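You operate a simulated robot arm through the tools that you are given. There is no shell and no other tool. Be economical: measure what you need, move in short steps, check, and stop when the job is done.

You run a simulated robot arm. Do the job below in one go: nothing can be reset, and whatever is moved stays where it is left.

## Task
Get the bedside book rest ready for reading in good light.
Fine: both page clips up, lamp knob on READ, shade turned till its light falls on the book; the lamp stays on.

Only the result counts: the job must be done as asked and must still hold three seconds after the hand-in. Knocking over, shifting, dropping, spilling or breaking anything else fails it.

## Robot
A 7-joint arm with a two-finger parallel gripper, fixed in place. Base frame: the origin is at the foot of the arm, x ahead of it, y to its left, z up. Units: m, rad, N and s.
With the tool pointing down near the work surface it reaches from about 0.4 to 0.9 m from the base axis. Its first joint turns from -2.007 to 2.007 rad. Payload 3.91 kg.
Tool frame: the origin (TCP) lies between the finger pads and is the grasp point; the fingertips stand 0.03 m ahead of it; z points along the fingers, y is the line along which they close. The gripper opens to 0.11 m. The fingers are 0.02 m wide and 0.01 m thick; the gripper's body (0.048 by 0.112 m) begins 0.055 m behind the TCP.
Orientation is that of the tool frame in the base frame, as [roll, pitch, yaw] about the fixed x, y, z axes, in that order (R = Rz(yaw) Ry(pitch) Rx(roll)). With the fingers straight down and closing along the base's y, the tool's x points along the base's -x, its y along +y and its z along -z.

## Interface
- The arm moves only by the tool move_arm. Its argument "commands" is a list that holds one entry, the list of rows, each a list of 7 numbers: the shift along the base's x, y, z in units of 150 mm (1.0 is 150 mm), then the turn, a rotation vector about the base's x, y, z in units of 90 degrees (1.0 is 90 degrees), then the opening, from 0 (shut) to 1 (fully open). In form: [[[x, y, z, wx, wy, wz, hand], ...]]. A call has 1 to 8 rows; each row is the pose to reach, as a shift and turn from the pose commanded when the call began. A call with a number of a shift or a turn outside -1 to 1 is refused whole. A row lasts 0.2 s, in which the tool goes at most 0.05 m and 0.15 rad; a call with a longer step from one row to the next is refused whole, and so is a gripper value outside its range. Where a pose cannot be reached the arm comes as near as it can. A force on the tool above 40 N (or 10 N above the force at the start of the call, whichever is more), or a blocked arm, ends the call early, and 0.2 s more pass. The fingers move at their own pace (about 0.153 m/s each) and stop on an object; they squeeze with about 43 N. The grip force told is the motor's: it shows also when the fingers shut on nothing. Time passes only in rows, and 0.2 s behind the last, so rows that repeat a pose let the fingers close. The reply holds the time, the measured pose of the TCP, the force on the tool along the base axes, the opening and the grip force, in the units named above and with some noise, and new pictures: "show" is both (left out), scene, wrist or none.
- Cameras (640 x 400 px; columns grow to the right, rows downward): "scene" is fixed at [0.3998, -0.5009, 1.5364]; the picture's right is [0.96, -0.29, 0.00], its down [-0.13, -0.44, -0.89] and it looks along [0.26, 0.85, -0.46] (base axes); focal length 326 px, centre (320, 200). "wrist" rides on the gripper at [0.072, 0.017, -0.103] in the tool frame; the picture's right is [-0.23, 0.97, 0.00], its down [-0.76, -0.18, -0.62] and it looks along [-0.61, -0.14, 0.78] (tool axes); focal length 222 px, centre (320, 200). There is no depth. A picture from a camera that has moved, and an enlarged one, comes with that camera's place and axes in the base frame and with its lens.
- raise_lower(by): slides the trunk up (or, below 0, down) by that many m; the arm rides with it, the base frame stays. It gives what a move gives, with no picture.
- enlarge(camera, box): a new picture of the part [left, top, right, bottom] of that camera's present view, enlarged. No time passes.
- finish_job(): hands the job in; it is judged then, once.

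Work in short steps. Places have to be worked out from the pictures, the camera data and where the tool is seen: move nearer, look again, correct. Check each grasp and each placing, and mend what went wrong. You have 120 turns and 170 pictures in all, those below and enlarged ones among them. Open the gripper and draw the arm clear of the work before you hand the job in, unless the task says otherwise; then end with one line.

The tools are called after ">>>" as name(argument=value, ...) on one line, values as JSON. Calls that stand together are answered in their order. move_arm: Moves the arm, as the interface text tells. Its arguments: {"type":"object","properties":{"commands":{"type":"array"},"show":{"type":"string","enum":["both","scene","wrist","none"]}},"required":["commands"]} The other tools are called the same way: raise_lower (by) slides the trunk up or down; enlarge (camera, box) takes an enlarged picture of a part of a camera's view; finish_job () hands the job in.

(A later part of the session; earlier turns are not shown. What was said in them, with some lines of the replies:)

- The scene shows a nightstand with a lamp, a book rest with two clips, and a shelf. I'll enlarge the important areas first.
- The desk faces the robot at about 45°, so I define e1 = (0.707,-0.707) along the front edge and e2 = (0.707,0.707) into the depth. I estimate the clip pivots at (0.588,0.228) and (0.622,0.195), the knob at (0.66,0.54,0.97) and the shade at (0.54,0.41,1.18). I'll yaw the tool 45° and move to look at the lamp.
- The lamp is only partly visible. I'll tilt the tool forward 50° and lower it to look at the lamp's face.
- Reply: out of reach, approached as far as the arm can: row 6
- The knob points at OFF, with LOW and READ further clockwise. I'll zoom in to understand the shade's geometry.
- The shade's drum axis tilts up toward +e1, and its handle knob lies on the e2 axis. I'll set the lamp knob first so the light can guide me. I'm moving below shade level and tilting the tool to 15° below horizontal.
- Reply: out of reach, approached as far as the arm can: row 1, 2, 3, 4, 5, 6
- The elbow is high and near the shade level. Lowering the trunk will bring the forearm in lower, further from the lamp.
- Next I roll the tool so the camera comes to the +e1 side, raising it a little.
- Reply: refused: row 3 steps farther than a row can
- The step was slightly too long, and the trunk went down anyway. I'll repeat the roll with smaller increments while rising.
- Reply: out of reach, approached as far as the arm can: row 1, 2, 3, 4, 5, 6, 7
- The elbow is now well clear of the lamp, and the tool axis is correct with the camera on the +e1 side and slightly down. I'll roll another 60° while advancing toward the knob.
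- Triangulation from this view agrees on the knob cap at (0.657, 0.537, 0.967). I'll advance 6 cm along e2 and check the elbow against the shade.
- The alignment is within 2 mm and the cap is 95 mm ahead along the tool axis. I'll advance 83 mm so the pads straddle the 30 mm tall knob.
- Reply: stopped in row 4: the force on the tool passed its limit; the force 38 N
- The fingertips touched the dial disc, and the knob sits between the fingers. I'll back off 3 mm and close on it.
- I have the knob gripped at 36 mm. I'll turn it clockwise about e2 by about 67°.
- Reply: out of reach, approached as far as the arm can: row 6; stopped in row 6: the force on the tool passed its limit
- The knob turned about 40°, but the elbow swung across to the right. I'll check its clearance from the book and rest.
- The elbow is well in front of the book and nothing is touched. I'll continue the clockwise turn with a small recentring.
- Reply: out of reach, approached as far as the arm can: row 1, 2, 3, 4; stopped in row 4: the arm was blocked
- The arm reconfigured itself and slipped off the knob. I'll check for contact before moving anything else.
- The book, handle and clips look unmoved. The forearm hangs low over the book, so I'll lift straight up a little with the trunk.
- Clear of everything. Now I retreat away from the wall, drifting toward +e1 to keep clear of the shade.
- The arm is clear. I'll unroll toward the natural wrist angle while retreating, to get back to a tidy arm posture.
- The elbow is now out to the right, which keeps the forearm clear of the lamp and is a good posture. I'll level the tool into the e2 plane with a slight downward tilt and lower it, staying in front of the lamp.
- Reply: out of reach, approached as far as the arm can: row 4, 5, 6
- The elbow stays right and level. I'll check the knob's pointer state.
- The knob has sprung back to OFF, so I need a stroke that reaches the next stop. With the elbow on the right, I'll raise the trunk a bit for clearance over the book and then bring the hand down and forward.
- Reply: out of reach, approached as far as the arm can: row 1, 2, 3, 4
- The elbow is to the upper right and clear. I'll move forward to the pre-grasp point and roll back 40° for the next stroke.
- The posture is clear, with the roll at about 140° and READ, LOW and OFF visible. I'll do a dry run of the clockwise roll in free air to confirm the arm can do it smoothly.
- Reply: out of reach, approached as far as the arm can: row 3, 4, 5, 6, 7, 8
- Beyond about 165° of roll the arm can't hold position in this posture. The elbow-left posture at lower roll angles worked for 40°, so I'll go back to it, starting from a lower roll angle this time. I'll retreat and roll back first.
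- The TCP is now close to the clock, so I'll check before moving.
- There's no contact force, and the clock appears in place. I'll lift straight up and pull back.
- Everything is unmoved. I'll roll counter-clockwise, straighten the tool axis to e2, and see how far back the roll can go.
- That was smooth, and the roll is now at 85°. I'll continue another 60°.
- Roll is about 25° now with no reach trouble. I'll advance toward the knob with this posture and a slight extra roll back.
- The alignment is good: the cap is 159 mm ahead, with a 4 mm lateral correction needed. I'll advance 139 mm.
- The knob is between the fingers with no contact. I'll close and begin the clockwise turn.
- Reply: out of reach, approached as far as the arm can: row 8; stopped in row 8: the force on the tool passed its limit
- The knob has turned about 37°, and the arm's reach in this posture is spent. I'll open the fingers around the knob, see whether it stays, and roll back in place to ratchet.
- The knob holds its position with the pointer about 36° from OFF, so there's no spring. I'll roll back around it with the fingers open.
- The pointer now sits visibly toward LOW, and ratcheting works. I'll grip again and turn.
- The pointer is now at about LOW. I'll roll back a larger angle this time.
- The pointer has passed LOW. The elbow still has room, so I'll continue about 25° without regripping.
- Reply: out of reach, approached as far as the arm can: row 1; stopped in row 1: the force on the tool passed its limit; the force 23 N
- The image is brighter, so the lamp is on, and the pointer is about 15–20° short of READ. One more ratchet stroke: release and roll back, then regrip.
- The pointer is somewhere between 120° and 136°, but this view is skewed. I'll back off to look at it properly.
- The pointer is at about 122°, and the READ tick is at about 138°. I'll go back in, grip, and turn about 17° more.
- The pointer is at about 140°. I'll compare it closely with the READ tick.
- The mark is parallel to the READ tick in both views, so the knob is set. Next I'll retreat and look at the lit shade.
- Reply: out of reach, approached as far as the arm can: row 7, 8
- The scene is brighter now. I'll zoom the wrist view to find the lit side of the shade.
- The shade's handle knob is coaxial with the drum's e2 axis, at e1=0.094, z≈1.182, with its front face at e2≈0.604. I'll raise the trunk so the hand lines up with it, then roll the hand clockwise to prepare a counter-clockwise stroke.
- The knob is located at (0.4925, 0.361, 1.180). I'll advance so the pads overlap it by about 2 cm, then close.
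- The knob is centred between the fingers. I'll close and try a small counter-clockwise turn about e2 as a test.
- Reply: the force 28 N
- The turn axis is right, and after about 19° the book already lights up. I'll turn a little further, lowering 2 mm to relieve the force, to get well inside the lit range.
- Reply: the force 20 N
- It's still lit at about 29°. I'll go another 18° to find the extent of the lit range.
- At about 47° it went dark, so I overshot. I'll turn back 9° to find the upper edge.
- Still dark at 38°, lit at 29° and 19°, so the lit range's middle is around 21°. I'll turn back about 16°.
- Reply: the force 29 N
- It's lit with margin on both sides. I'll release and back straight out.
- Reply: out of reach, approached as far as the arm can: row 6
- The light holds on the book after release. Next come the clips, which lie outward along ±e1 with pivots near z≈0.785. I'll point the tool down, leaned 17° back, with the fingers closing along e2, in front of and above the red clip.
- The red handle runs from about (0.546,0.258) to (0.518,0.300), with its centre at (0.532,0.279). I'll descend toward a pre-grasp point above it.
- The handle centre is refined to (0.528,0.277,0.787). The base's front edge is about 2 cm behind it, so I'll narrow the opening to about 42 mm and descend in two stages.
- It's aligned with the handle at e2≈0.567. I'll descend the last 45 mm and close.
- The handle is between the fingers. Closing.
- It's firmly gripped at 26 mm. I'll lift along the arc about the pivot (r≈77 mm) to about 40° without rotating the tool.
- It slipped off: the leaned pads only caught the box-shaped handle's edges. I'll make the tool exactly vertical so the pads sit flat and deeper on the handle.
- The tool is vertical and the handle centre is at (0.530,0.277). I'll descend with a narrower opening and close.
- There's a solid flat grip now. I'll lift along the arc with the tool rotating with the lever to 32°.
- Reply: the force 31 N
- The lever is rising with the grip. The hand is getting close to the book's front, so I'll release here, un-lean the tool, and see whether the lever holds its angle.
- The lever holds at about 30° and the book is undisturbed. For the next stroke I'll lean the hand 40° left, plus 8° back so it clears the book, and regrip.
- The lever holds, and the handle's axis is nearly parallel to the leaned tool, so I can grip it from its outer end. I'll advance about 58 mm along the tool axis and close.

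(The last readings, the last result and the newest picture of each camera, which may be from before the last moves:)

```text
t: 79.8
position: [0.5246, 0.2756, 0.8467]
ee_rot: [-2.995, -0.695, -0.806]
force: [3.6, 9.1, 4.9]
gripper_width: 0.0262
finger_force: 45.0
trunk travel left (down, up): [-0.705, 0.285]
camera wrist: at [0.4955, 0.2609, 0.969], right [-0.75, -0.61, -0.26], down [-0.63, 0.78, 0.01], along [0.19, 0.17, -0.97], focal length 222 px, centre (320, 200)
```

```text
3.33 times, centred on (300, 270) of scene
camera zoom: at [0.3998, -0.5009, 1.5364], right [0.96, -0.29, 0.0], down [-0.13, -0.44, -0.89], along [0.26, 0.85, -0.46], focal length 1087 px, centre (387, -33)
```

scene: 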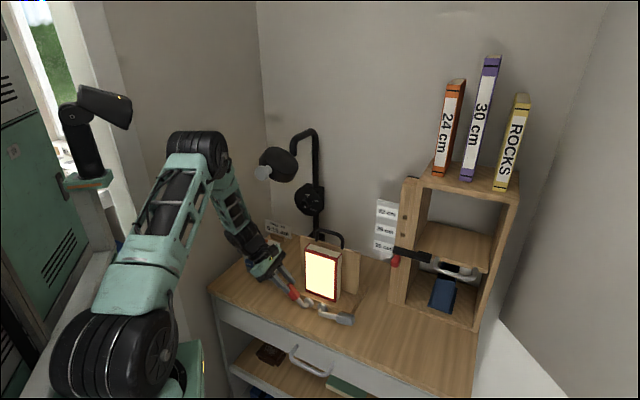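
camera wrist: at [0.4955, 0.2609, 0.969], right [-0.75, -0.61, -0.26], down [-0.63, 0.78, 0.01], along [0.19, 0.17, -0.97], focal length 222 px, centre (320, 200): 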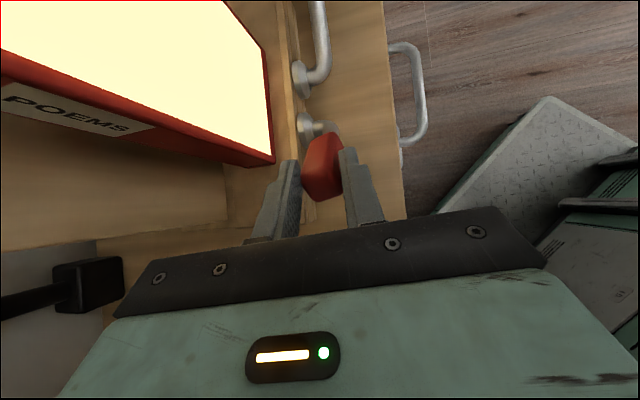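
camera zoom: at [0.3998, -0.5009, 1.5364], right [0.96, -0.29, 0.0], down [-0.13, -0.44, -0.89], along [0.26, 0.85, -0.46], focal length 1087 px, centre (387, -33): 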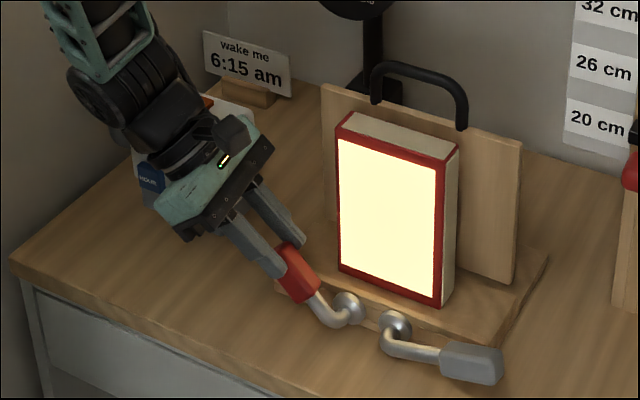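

The handle is gripped. I'll rotate it about the pivot by 24°, with the hand staying left of the book.

>>> move_arm(commands=[[[0.043, -0.043, 0.069, 0.0629, 0.0629, 0, 0.1], [0.092, -0.092, 0.129, 0.1257, 0.1257, 0, 0.1], [0.1466, -0.1466, 0.178, 0.1886, 0.1886, 0, 0.1]]])

>>> enlarge(camera="scene", box=[230, 210, 370, 330])

```text
t: 80.6
position: [0.5467, 0.2521, 0.8705]
ee_rot: [-3.007, -0.275, -0.802]
force: [21.0, 3.1, -22.7]
gripper_width: 0.0258
finger_force: 45.4
trunk travel left (down, up): [-0.705, 0.285]
camera wrist: at [0.5545, 0.2021, 0.9868], right [-0.82, -0.54, -0.19], down [-0.56, 0.72, 0.41], along [-0.09, 0.44, -0.89], focal length 222 px, centre (320, 200)
```

scene: 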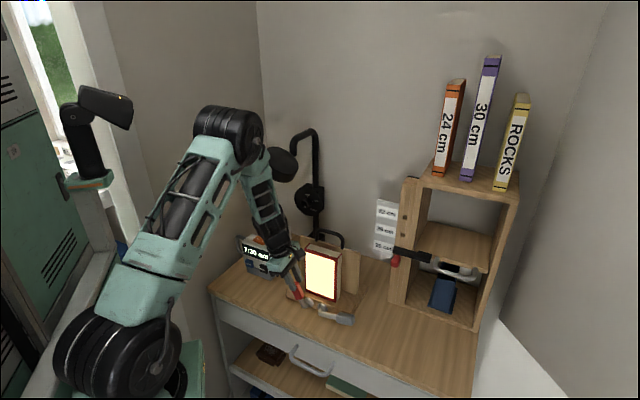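
wrist: 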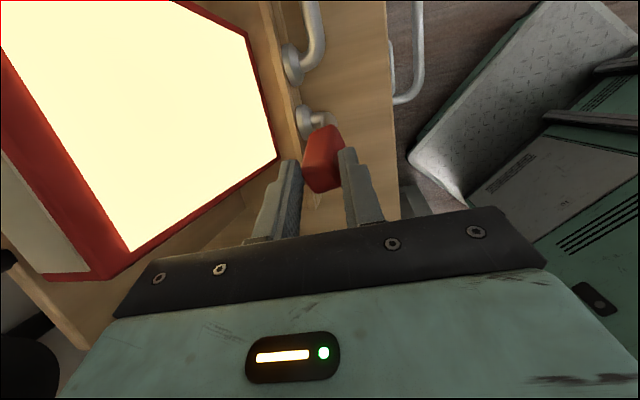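

```text
3.33 times, centred on (300, 270) of scene
camera zoom: at [0.3998, -0.5009, 1.5364], right [0.96, -0.29, 0.0], down [-0.13, -0.44, -0.89], along [0.26, 0.85, -0.46], focal length 1087 px, centre (387, -33)
```

zoom: 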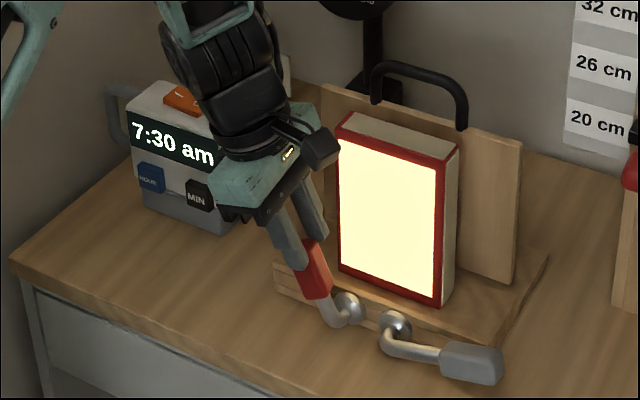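

The lever is at roughly 60° now. I'll release, withdraw, and prepare closed fingers to push it the rest of the way from the left, leaning back further from the book.

>>> move_arm(commands=[[[0, 0, 0, 0, 0, 0, 0.3], [0, 0, 0, 0, 0, 0, 0.36], [-0.04, 0.04, 0.16, 0, 0, 0, 0.36], [-0.08, 0.08, 0.32, 0, 0, 0, 0.36], [-0.13, 0.13, 0.34, 0.01, -0.063, 0, 0.2], [-0.18, 0.18, 0.34, 0.02, -0.126, 0, 0], [-0.23, 0.23, 0.34, 0.031, -0.189, 0, 0]]])

>>> enlarge(camera="scene", box=[230, 210, 370, 330])

```text
t: 82.2
position: [0.5112, 0.2881, 0.9239]
ee_rot: [-2.731, -0.436, -0.899]
force: [0.8, -0.2, 1.0]
gripper_width: 0.0
finger_force: 37.9
trunk travel left (down, up): [-0.705, 0.285]
camera wrist: at [0.4851, 0.2308, 1.0344], right [-0.72, -0.52, -0.45], down [-0.67, 0.7, 0.26], along [0.18, 0.49, -0.86], focal length 222 px, centre (320, 200)
```

scene: 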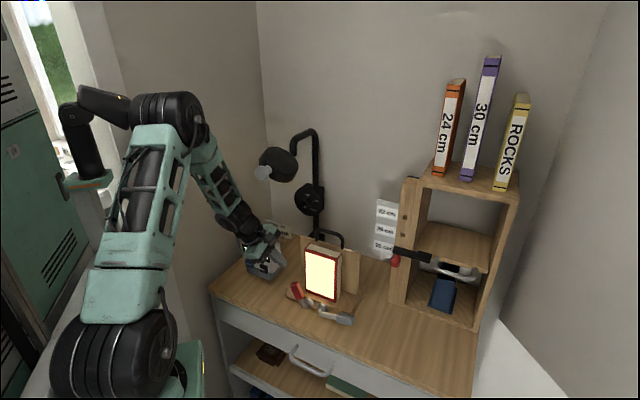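
wrist: 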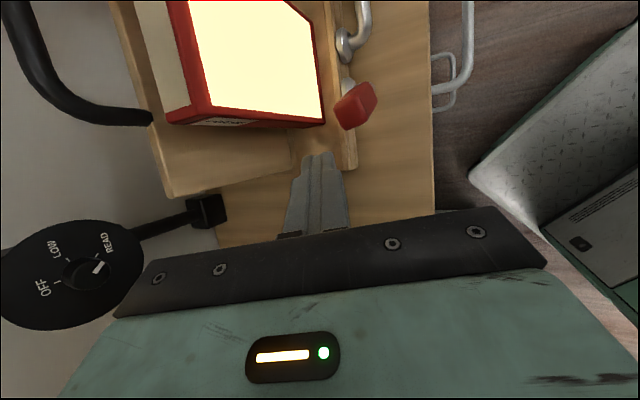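

```text
3.33 times, centred on (300, 270) of scene
camera zoom: at [0.3998, -0.5009, 1.5364], right [0.96, -0.29, 0.0], down [-0.13, -0.44, -0.89], along [0.26, 0.85, -0.46], focal length 1087 px, centre (387, -33)
```

zoom: 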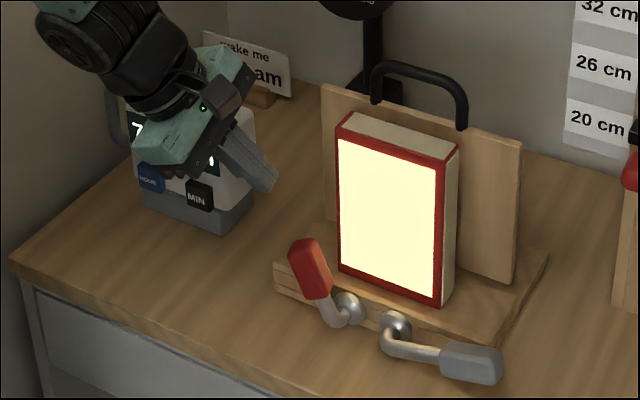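

The lever's handle stands at about 72°, with its left face at e1≈0.205. I'll lower the closed fingertips to its left, then push right.

>>> move_arm(commands=[[[-0.01, -0.02, -0.14, 0, 0, 0, 0], [-0.02, -0.04, -0.28, 0, 0, 0, 0], [-0.024, -0.061, -0.426, 0, 0, 0, 0]]])

>>> move_arm(commands=[[[0.05, -0.05, 0, 0, 0, 0, 0], [0.1, -0.1, 0.01, 0, 0, 0, 0], [0.15, -0.15, 0.02, 0, 0, 0, 0]]])

>>> enlarge(camera="scene", box=[230, 210, 370, 330])

```text
t: 83.0
position: [0.5078, 0.2783, 0.8587]
ee_rot: [-2.731, -0.437, -0.897]
force: [-0.4, -0.4, 0.6]
gripper_width: 0.0
finger_force: 37.8
trunk travel left (down, up): [-0.705, 0.285]
camera wrist: at [0.4811, 0.2218, 0.9693], right [-0.72, -0.52, -0.45], down [-0.67, 0.7, 0.26], along [0.18, 0.49, -0.86], focal length 222 px, centre (320, 200)
```

scene: 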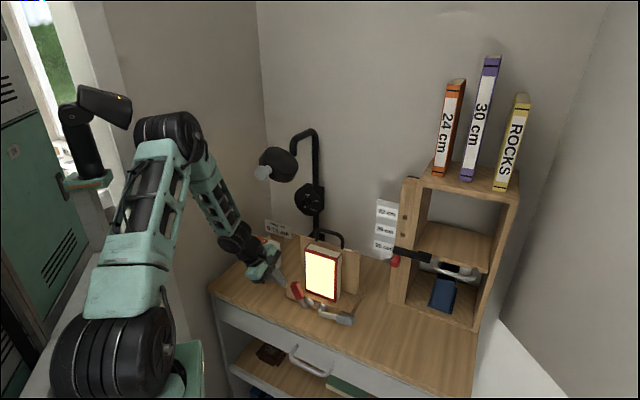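
wrist: 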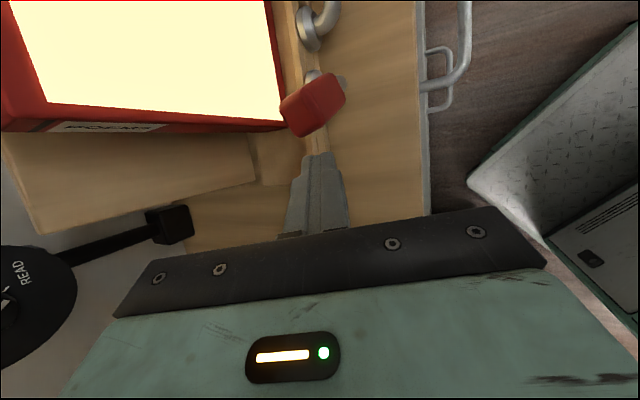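

```text
t: 83.8
position: [0.529, 0.2564, 0.8627]
ee_rot: [-2.733, -0.438, -0.897]
force: [-0.7, 0.1, 0.1]
gripper_width: 0.0001
finger_force: 37.5
trunk travel left (down, up): [-0.705, 0.285]
camera wrist: at [0.503, 0.1996, 0.9727], right [-0.72, -0.52, -0.45], down [-0.67, 0.7, 0.26], along [0.18, 0.49, -0.86], focal length 222 px, centre (320, 200)
```

scene: 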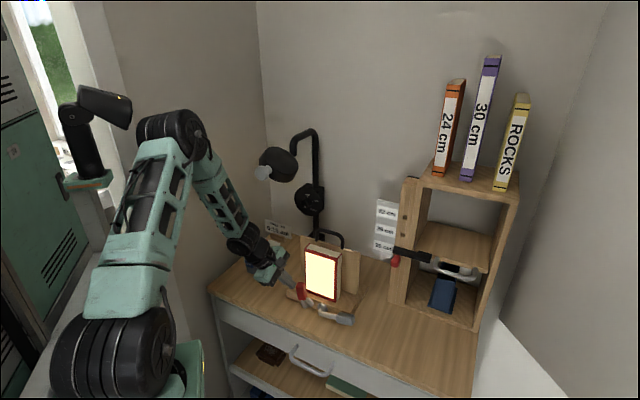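
wrist: 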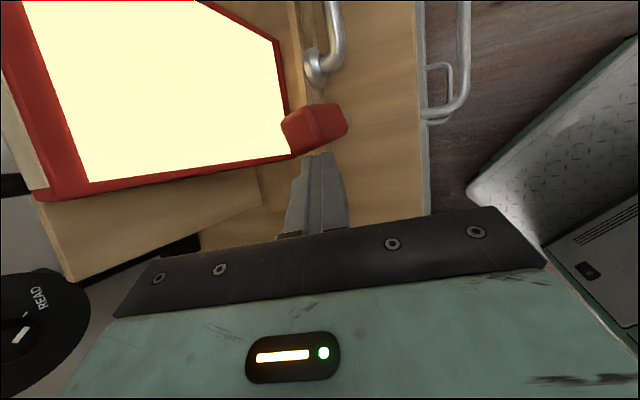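

```text
3.33 times, centred on (300, 270) of scene
camera zoom: at [0.3998, -0.5009, 1.5364], right [0.96, -0.29, 0.0], down [-0.13, -0.44, -0.89], along [0.26, 0.85, -0.46], focal length 1087 px, centre (387, -33)
```

zoom: 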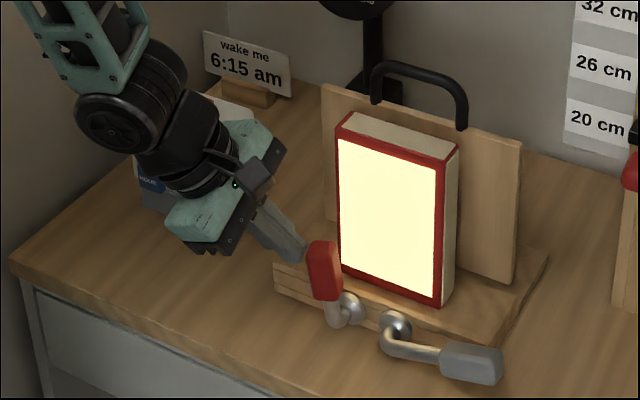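

Pushing works, and the handle is now about 87° up. I'll push a few more millimetres to reach the stop.

>>> move_arm(commands=[[[0.02, -0.02, 0, 0, 0, 0, 0], [0.035, -0.035, 0.0, 0, 0, 0, 0], [0.05, -0.05, 0.0, 0, 0, 0, 0]]])

>>> enlarge(camera="scene", box=[230, 210, 370, 330])

```text
t: 84.6
position: [0.5343, 0.2521, 0.8632]
ee_rot: [-2.732, -0.43, -0.891]
force: [-19.6, 12.5, 3.1]
gripper_width: 0.0
finger_force: 38.2
trunk travel left (down, up): [-0.705, 0.285]
camera wrist: at [0.5081, 0.195, 0.9728], right [-0.72, -0.53, -0.45], down [-0.67, 0.69, 0.27], along [0.17, 0.49, -0.85], focal length 222 px, centre (320, 200)
```

scene: 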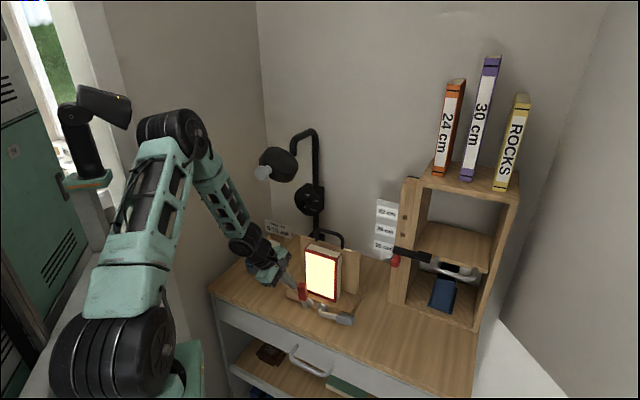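
wrist: 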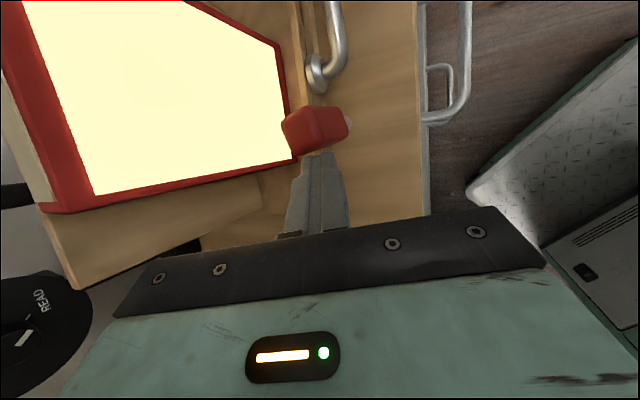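

```text
3.33 times, centred on (300, 270) of scene
camera zoom: at [0.3998, -0.5009, 1.5364], right [0.96, -0.29, 0.0], down [-0.13, -0.44, -0.89], along [0.26, 0.85, -0.46], focal length 1087 px, centre (387, -33)
```

zoom: 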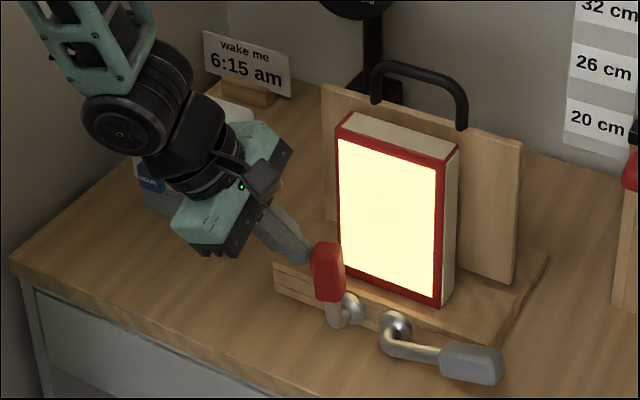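

The red clip is fully up, resting against its stop. I'll retreat left and up, and straighten the hand.

>>> move_arm(commands=[[[-0.1, 0.1, 0, 0, 0, 0, 0], [-0.18, 0.18, 0.15, 0, 0, 0, 0], [-0.2, 0.15, 0.4, -0.04, 0.04, 0, 0], [-0.2, 0.1, 0.65, -0.09, 0.09, 0, 0.2], [-0.15, 0.0, 0.8, -0.14, 0.14, 0, 0.3], [-0.05, -0.15, 0.9, -0.165, 0.165, 0, 0.36]]])

>>> enlarge(camera="scene", box=[230, 210, 370, 330])

```text
t: 86.0
position: [0.5309, 0.2272, 0.998]
ee_rot: [-3.139, -0.446, -0.722]
force: [-0.2, 0.3, -0.1]
gripper_width: 0.0397
finger_force: 0.1
trunk travel left (down, up): [-0.705, 0.285]
camera wrist: at [0.5344, 0.2002, 1.1225], right [-0.8, -0.6, -0.1], down [-0.6, 0.76, 0.23], along [-0.06, 0.25, -0.97], focal length 222 px, centre (320, 200)
```

scene: 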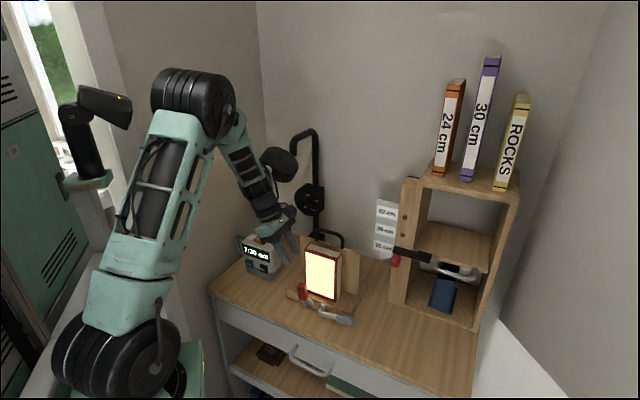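
wrist: 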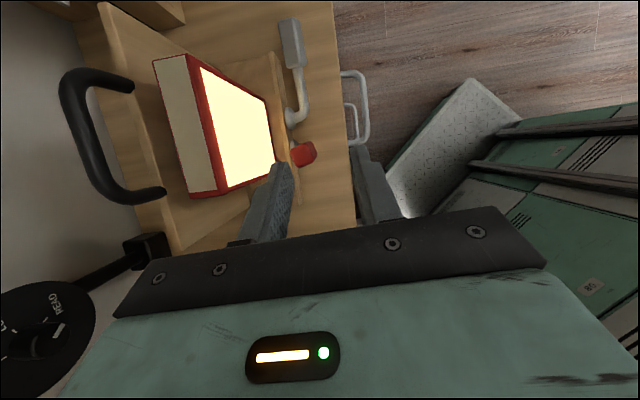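

```text
3.33 times, centred on (300, 270) of scene
camera zoom: at [0.3998, -0.5009, 1.5364], right [0.96, -0.29, 0.0], down [-0.13, -0.44, -0.89], along [0.26, 0.85, -0.46], focal length 1087 px, centre (387, -33)
```

zoom: 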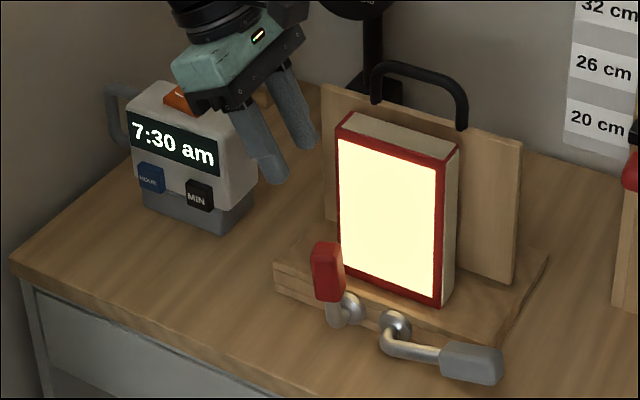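

The red clip stays up. I'll move over to the right side, in front of the rest, rotating the hand to lean right for the grey clip.

>>> move_arm(commands=[[[0.03, -0.12, 0.1, 0.059, 0.059, -0.005, 0.36], [0.1, -0.25, 0.15, 0.118, 0.118, -0.01, 0.36], [0.2, -0.4, 0.15, 0.177, 0.177, -0.015, 0.36], [0.3, -0.55, 0.15, 0.236, 0.236, -0.02, 0.36], [0.4, -0.68, 0.1, 0.295, 0.295, -0.025, 0.36], [0.5, -0.8, 0.05, 0.354, 0.354, -0.03, 0.36], [0.6, -0.9, 0.0, 0.413, 0.413, -0.035, 0.36], [0.7, -1.0, -0.1, 0.471, 0.471, -0.04, 0.36]]])

```text
t: 87.8
position: [0.6342, 0.0762, 0.9834]
ee_rot: [-3.106, 0.601, -0.787]
force: [-0.7, 0.6, -0.4]
gripper_width: 0.0397
finger_force: 0.0
trunk travel left (down, up): [-0.705, 0.285]
camera wrist: at [0.7034, -0.0202, 1.0266], right [-0.83, -0.54, 0.1], down [-0.08, 0.3, 0.95], along [-0.54, 0.78, -0.3], focal length 222 px, centre (320, 200)
```

scene: 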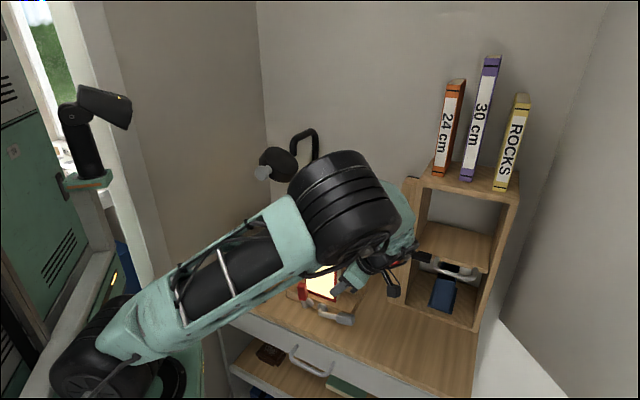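
wrist: 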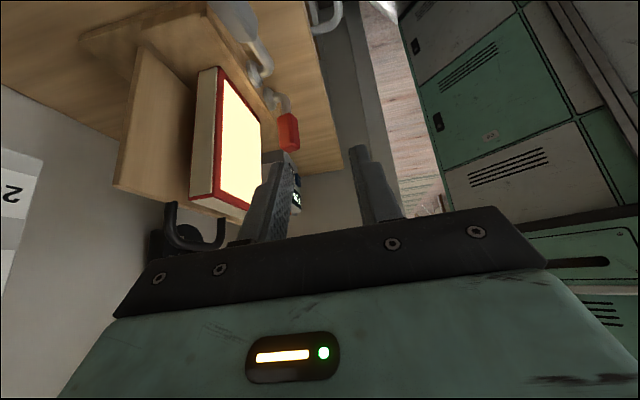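

The grey handle centre is at e1≈0.381, e2≈0.571. I'll move to a pre-grasp point 6 cm back along the tool axis.

>>> move_arm(commands=[[[0.1, 0.03, -0.17, 0, 0, 0, 0.38], [0.2, 0.06, -0.34, 0, 0, 0, 0.38], [0.3, 0.1, -0.51, 0, 0, 0, 0.38], [0.4, 0.13, -0.68, 0, 0, 0, 0.38], [0.474, 0.158, -0.855, 0, 0, 0, 0.38]]])

>>> enlarge(camera="scene", box=[280, 230, 420, 350])

```text
t: 89.0
position: [0.7064, 0.0987, 0.854]
ee_rot: [-3.108, 0.601, -0.786]
force: [0.9, 0.5, 0.4]
gripper_width: 0.0416
finger_force: 0.1
trunk travel left (down, up): [-0.705, 0.285]
camera wrist: at [0.774, 0.0023, 0.8975], right [-0.84, -0.54, 0.1], down [-0.08, 0.3, 0.95], along [-0.54, 0.78, -0.3], focal length 222 px, centre (320, 200)
```

scene: 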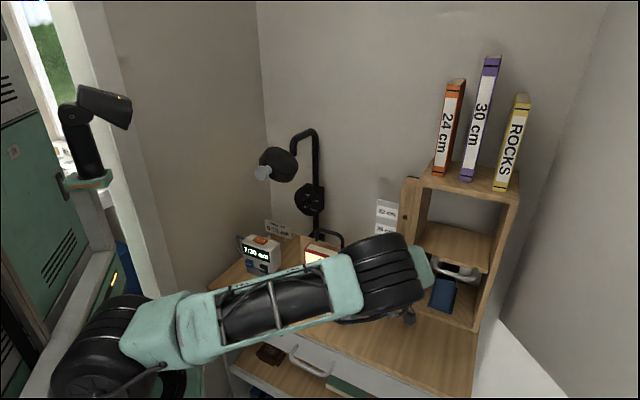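
wrist: 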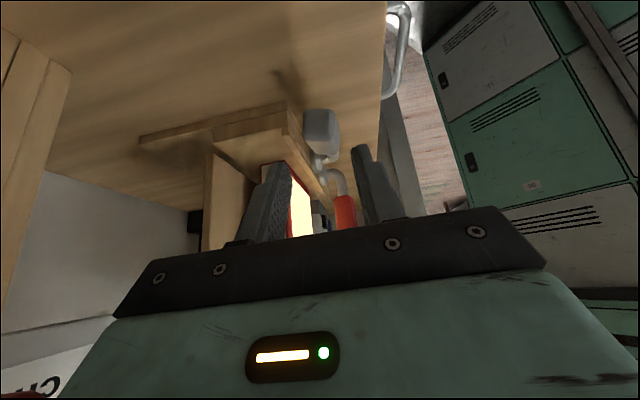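

```text
3.33 times, centred on (350, 290) of scene
camera zoom: at [0.3998, -0.5009, 1.5364], right [0.96, -0.29, 0.0], down [-0.13, -0.44, -0.89], along [0.26, 0.85, -0.46], focal length 1087 px, centre (220, -100)
```

zoom: 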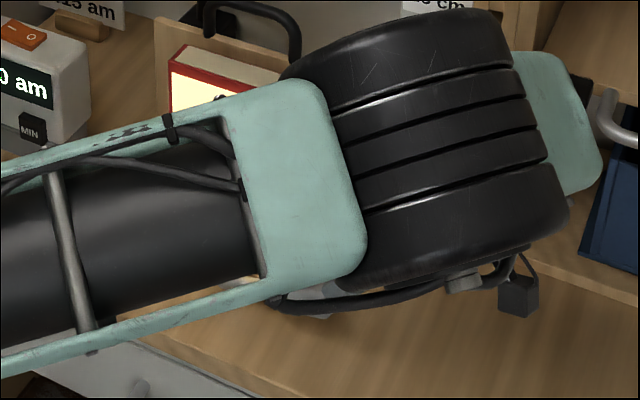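

The handle is centred between the fingers in the wrist view. I'll advance 6 cm and close.

>>> move_arm(commands=[[[-0.05, 0.05, -0.1, 0, 0, 0, 0.38], [-0.1, 0.1, -0.2, 0, 0, 0, 0.38], [-0.16, 0.16, -0.32, 0, 0, 0, 0.38], [-0.16, 0.16, -0.32, 0, 0, 0, 0.1], [-0.16, 0.16, -0.32, 0, 0, 0, 0.1]]], show="wrist")

```text
t: 90.2
position: [0.6809, 0.1231, 0.8066]
ee_rot: [-3.109, 0.601, -0.787]
force: [-2.0, -3.2, 4.6]
gripper_width: 0.0251
finger_force: 44.9
trunk travel left (down, up): [-0.705, 0.285]
camera wrist: at [0.75, 0.0266, 0.8502], right [-0.83, -0.54, 0.1], down [-0.08, 0.3, 0.95], along [-0.54, 0.78, -0.3], focal length 222 px, centre (320, 200)
```

wrist: 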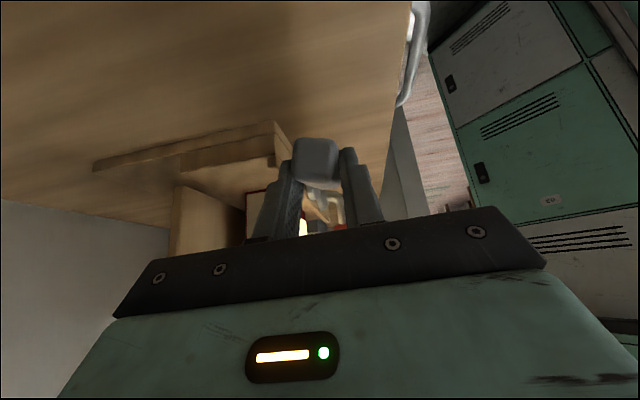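

The grey handle is gripped. I'll rotate it up about its pivot by 32°.

>>> move_arm(commands=[[[-0.017, 0.017, 0.085, -0.0629, -0.0629, 0, 0.1], [-0.0424, 0.0424, 0.165, -0.1257, -0.1257, 0, 0.1], [-0.0754, 0.0754, 0.239, -0.1886, -0.1886, 0, 0.1], [-0.115, 0.115, 0.307, -0.2514, -0.2514, 0, 0.1]]])

>>> enlarge(camera="scene", box=[260, 220, 400, 340])

```text
t: 91.2
position: [0.6633, 0.141, 0.8516]
ee_rot: [-3.106, 0.043, -0.787]
force: [-21.1, 12.9, -16.5]
gripper_width: 0.0262
finger_force: 44.8
trunk travel left (down, up): [-0.705, 0.285]
camera wrist: at [0.7027, 0.0737, 0.9512], right [-0.85, -0.53, -0.02], down [-0.41, 0.63, 0.66], along [-0.33, 0.57, -0.75], focal length 222 px, centre (320, 200)
```

scene: 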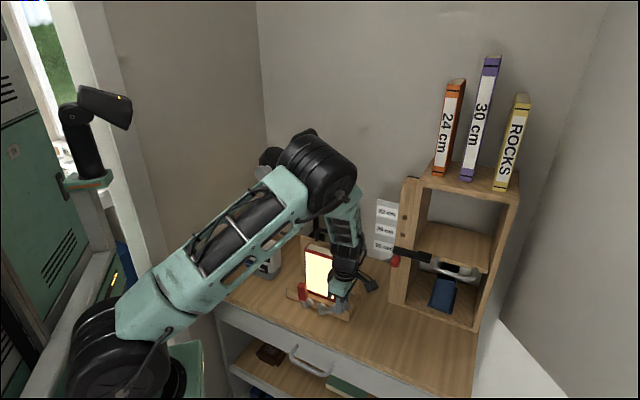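
wrist: 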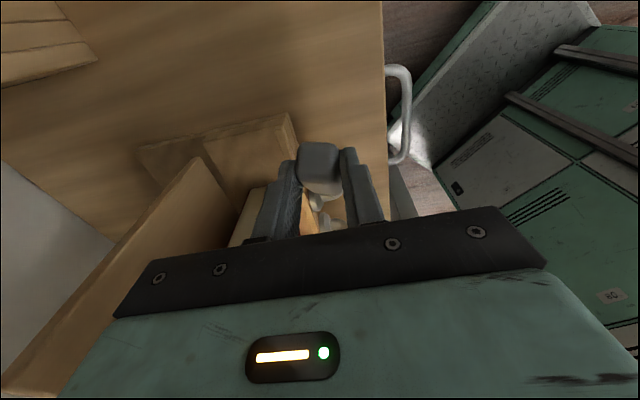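

```text
3.33 times, centred on (330, 280) of scene
camera zoom: at [0.3998, -0.5009, 1.5364], right [0.96, -0.29, 0.0], down [-0.13, -0.44, -0.89], along [0.26, 0.85, -0.46], focal length 1087 px, centre (287, -67)
```

zoom: 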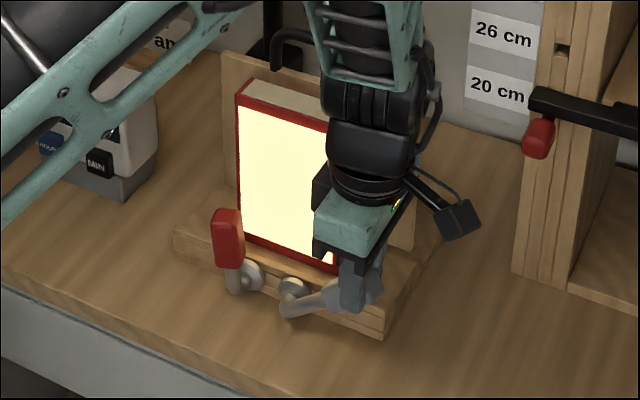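

The grey lever is up about 32°. I'll release, withdraw, and lean right 40° to regrip it from its outer end.

>>> move_arm(commands=[[[0, 0, 0, 0, 0, 0, 0.3], [0, 0, 0.02, 0, 0, 0, 0.38], [0, 0, 0.25, 0.03, 0.02, 0, 0.38], [0.05, -0.05, 0.4, 0.1, 0.06, 0, 0.38], [0.11, -0.11, 0.45, 0.17, 0.11, 0, 0.38], [0.17, -0.18, 0.42, 0.24, 0.16, 0, 0.38], [0.21, -0.24, 0.36, 0.31, 0.205, 0, 0.38], [0.231, -0.269, 0.29, 0.377, 0.251, 0, 0.38]]])

>>> enlarge(camera="scene", box=[260, 220, 400, 340])

```text
t: 93.0
position: [0.6984, 0.1023, 0.8969]
ee_rot: [-2.93, 0.736, -0.717]
force: [-0.8, -0.6, 0.4]
gripper_width: 0.0418
finger_force: 0.1
trunk travel left (down, up): [-0.705, 0.285]
```

scene: 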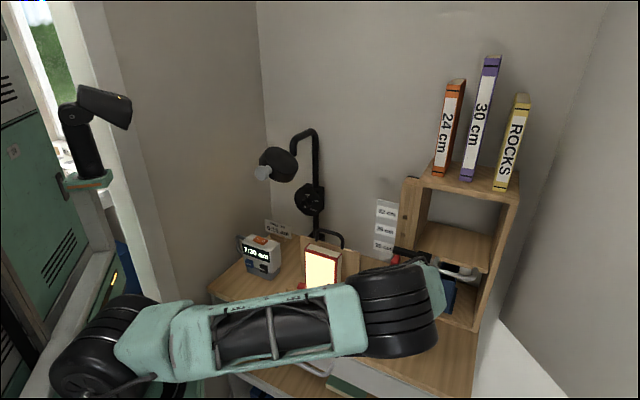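

```text
refused: no pictures are left
```

The grey lever should be at about 32°, but pictures are used up, so I'll continue with position, force and finger width. From the last grip, the handle centre is at e1≈0.369, z≈0.829, e2≈0.569. I'll advance along the tool axis and close; a width near 26 mm confirms the grip.

>>> move_arm(commands=[[[-0.06, 0.056, -0.09, 0, 0, 0, 0.38], [-0.12, 0.112, -0.18, 0, 0, 0, 0.38], [-0.178, 0.169, -0.267, 0, 0, 0, 0.38], [-0.178, 0.169, -0.267, 0, 0, 0, 0.1], [-0.178, 0.169, -0.267, 0, 0, 0, 0.1], [-0.178, 0.169, -0.267, 0, 0, 0, 0.1]]], show="none")

```text
t: 94.4
position: [0.6735, 0.1256, 0.857]
ee_rot: [-2.936, 0.735, -0.72]
force: [2.8, -3.3, 5.4]
gripper_width: 0.0256
finger_force: 44.4
trunk travel left (down, up): [-0.705, 0.285]
no pictures are left
```

The grip is confirmed at 25.6 mm. I'll rotate 24° further about the pivot.

>>> move_arm(commands=[[[-0.05, 0.05, 0.075, -0.0629, -0.0629, 0, 0.1], [-0.1065, 0.1065, 0.139, -0.1257, -0.1257, 0, 0.1], [-0.169, 0.169, 0.191, -0.1886, -0.1886, 0, 0.1]]], show="none")

```text
t: 95.2
position: [0.6471, 0.1526, 0.8836]
ee_rot: [-2.964, 0.32, -0.732]
force: [-5.4, 11.7, -0.5]
gripper_width: 0.0259
finger_force: 45.0
trunk travel left (down, up): [-0.705, 0.285]
no pictures are left
```

Still gripped, with the lever at about 56°. I'll mirror the red procedure: release, withdraw, lean back, and close the fingers to push from the right.

>>> move_arm(commands=[[[0, 0, 0, 0, 0, 0, 0.3], [0, 0, 0, 0, 0, 0, 0.38], [0.045, -0.045, 0.16, 0, 0, 0, 0.38], [0.09, -0.09, 0.32, 0, 0, 0, 0.38], [0.14, -0.14, 0.34, 0.063, -0.01, 0, 0.2], [0.19, -0.19, 0.34, 0.126, -0.02, 0, 0], [0.24, -0.24, 0.34, 0.189, -0.031, 0, 0], [0.24, -0.24, 0.34, 0.189, -0.031, 0, 0]]], show="none")

```text
t: 97.0
position: [0.6834, 0.1166, 0.936]
ee_rot: [-2.68, 0.469, -0.623]
force: [-0.3, 0.2, -0.4]
gripper_width: 0.0
finger_force: 37.2
trunk travel left (down, up): [-0.705, 0.285]
no pictures are left
```

The hand is at the mirrored start. I'll lower the closed fingertips to the right of the grey handle, watching the force.

>>> move_arm(commands=[[[-0.02, -0.005, -0.13, 0, 0, 0, 0], [-0.04, -0.01, -0.26, 0, 0, 0, 0], [-0.06, -0.015, -0.39, 0, 0, 0, 0], [-0.074, -0.017, -0.513, 0, 0, 0, 0]]], show="none")

```text
t: 98.0
position: [0.671, 0.1132, 0.859]
ee_rot: [-2.679, 0.468, -0.624]
force: [0.4, -0.4, 0.2]
gripper_width: 0.0001
finger_force: 38.2
trunk travel left (down, up): [-0.705, 0.285]
no pictures are left
```

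There's no contact on the way down. Now I push left, stopping on force.

>>> move_arm(commands=[[[-0.05, 0.05, 0.0, 0, 0, 0, 0], [-0.1, 0.1, 0.01, 0, 0, 0, 0], [-0.15, 0.15, 0.02, 0, 0, 0, 0]]], show="none")

>>> move_arm(commands=[[[-0.015, 0.015, 0, 0, 0, 0, 0], [-0.03, 0.03, 0, 0, 0, 0, 0]]], show="none")

```text
t: 98.8
position: [0.6512, 0.1357, 0.8625]
ee_rot: [-2.682, 0.467, -0.625]
force: [0.0, -0.7, 0.7]
gripper_width: 0.0
finger_force: 38.2
trunk travel left (down, up): [-0.705, 0.285]
no pictures are left
```

```text
t: 99.4
position: [0.6442, 0.1394, 0.8634]
ee_rot: [-2.679, 0.467, -0.623]
force: [-1.0, 0.0, -0.4]
gripper_width: 0.0
finger_force: 37.2
trunk travel left (down, up): [-0.705, 0.285]
no pictures are left
```

No stop yet. I continue in small steps.

>>> move_arm(commands=[[[-0.015, 0.015, 0, 0, 0, 0, 0], [-0.03, 0.03, 0, 0, 0, 0, 0]]], show="none")

>>> move_arm(commands=[[[-0.015, 0.015, 0, 0, 0, 0, 0], [-0.03, 0.03, 0, 0, 0, 0, 0]]], show="none")

```text
t: 100.0
position: [0.6402, 0.1449, 0.8621]
ee_rot: [-2.68, 0.468, -0.626]
force: [-0.6, 0.2, -0.3]
gripper_width: 0.0001
finger_force: 37.6
trunk travel left (down, up): [-0.705, 0.285]
no pictures are left
```

```text
t: 100.6
position: [0.6364, 0.148, 0.8614]
ee_rot: [-2.678, 0.468, -0.621]
force: [-0.4, 0.4, 0.3]
gripper_width: 0.0
finger_force: 37.2
trunk travel left (down, up): [-0.705, 0.285]
no pictures are left
```

There's only free motion so far, with the tip at e1≈0.331. I'll continue a few more small steps looking for the stop.

>>> move_arm(commands=[[[-0.015, 0.015, 0, 0, 0, 0, 0], [-0.03, 0.03, 0, 0, 0, 0, 0]]], show="none")

>>> move_arm(commands=[[[-0.015, 0.015, 0, 0, 0, 0, 0], [-0.03, 0.03, 0, 0, 0, 0, 0]]], show="none")

```text
t: 101.2
position: [0.6314, 0.1536, 0.8616]
ee_rot: [-2.68, 0.468, -0.623]
force: [-0.1, -0.8, -0.6]
gripper_width: 0.0
finger_force: 37.4
trunk travel left (down, up): [-0.705, 0.285]
no pictures are left
```

```text
t: 101.8
position: [0.6276, 0.1578, 0.863]
ee_rot: [-2.678, 0.465, -0.626]
force: [1.5, -3.8, 1.9]
gripper_width: 0.0
finger_force: 38.0
trunk travel left (down, up): [-0.705, 0.285]
no pictures are left
```

A light contact force has appeared in the push direction. I'll take one more small step to see whether it builds like the stop.

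>>> move_arm(commands=[[[-0.01, 0.01, 0, 0, 0, 0, 0], [-0.02, 0.02, 0, 0, 0, 0, 0]]], show="none")

```text
t: 102.4
position: [0.6266, 0.1577, 0.8617]
ee_rot: [-2.678, 0.465, -0.627]
force: [15.4, -25.1, 7.0]
gripper_width: 0.0
finger_force: 37.8
trunk travel left (down, up): [-0.705, 0.285]
no pictures are left
```

There is a firm stop at 28 N, consistent with the lever upright against its stop. To verify without pictures, I'll back off right, raise 45 mm, and probe left for the handle's top to check that it's vertical.

>>> move_arm(commands=[[[0.08, -0.08, 0, 0, 0, 0, 0], [0.19, -0.19, 0, 0, 0, 0, 0], [0.19, -0.19, 0.12, 0, 0, 0, 0], [0.19, -0.19, 0.24, 0, 0, 0, 0]]], show="none")

>>> move_arm(commands=[[[-0.04, 0.04, 0, 0, 0, 0, 0], [-0.08, 0.08, 0, 0, 0, 0, 0], [-0.11, 0.11, 0, 0, 0, 0, 0], [-0.13, 0.13, 0, 0, 0, 0, 0]]], show="none")

```text
t: 103.4
position: [0.6528, 0.133, 0.8996]
ee_rot: [-2.68, 0.468, -0.624]
force: [0.2, 0.2, 0.2]
gripper_width: 0.0001
finger_force: 37.7
trunk travel left (down, up): [-0.705, 0.285]
no pictures are left
```

```text
t: 104.4
position: [0.6337, 0.1525, 0.8977]
ee_rot: [-2.68, 0.467, -0.626]
force: [-0.3, -0.7, -0.2]
gripper_width: 0.0
finger_force: 37.7
trunk travel left (down, up): [-0.705, 0.285]
no pictures are left
```

No contact at tip e1=0.326. I'll continue in small probes.

>>> move_arm(commands=[[[-0.015, 0.015, 0, 0, 0, 0, 0], [-0.03, 0.03, 0, 0, 0, 0, 0]]], show="none")

>>> move_arm(commands=[[[-0.015, 0.015, 0, 0, 0, 0, 0], [-0.03, 0.03, 0, 0, 0, 0, 0]]], show="none")

>>> move_arm(commands=[[[-0.01, 0.01, 0, 0, 0, 0, 0], [-0.02, 0.02, 0, 0, 0, 0, 0]]], show="none")

```text
t: 105.0
position: [0.6294, 0.1576, 0.8992]
ee_rot: [-2.679, 0.468, -0.622]
force: [0.2, -0.1, 0.6]
gripper_width: 0.0001
finger_force: 37.9
trunk travel left (down, up): [-0.705, 0.285]
no pictures are left
```

```text
t: 105.6
position: [0.6278, 0.1579, 0.8988]
ee_rot: [-2.68, 0.466, -0.631]
force: [13.2, -27.1, 9.3]
gripper_width: 0.0002
finger_force: 37.9
trunk travel left (down, up): [-0.705, 0.285]
no pictures are left
```

```text
t: 106.0
position: [0.6281, 0.158, 0.8985]
ee_rot: [-2.679, 0.458, -0.632]
force: [4.0, -18.6, 10.3]
gripper_width: 0.0
finger_force: 37.7
trunk travel left (down, up): [-0.705, 0.285]
stopped in row 1: the force on the tool passed its limit (the readings are from after the stop); the commanded pose is now the measured one
no pictures are left
```

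Contact came at the same e1 (0.332 vs 0.3315) 37 mm higher, so the grey lever stands vertical against its stop. I'll retreat right, then up and back, opening the gripper.

>>> move_arm(commands=[[[0.1, -0.1, 0, 0, 0, 0, 0], [0.25, -0.25, 0.05, 0, 0, 0, 0], [0.3, -0.35, 0.25, 0, 0, 0, 0], [0.3, -0.45, 0.5, 0, 0, 0, 0.2], [0.25, -0.6, 0.75, 0, 0, 0, 0.6], [0.15, -0.75, 1.0, 0, 0, 0, 1]]], show="none")

>>> move_arm(commands=[[[-0.15, -0.15, 0.1, 0, 0, 0, 1], [-0.3, -0.3, 0.2, 0, 0, 0, 1], [-0.45, -0.45, 0.3, 0, 0, 0, 1], [-0.6, -0.55, 0.4, 0, 0, 0, 1]]], show="none")

```text
t: 107.4
position: [0.6483, 0.0481, 1.0478]
ee_rot: [-2.677, 0.462, -0.63]
force: [0.3, 0.1, -0.4]
gripper_width: 0.11
finger_force: 0.1
trunk travel left (down, up): [-0.705, 0.285]
no pictures are left
```

```text
t: 108.4
position: [0.5585, -0.0348, 1.1085]
ee_rot: [-2.679, 0.462, -0.628]
force: [0.0, 0.3, 0.4]
gripper_width: 0.1101
finger_force: 0.0
trunk travel left (down, up): [-0.705, 0.285]
no pictures are left
```

The hand is open and clear of the work. The lamp is on READ, the light fell on the book when last seen, and both clips are up, so I'm handing in.

>>> finish_job()

```text
The job is handed in.
```

I handed the job in with the lamp knob on READ, the shade's light on the book and both page clips raised; I ran out of pictures before the end, so the grey clip's upright position was checked by touch only.
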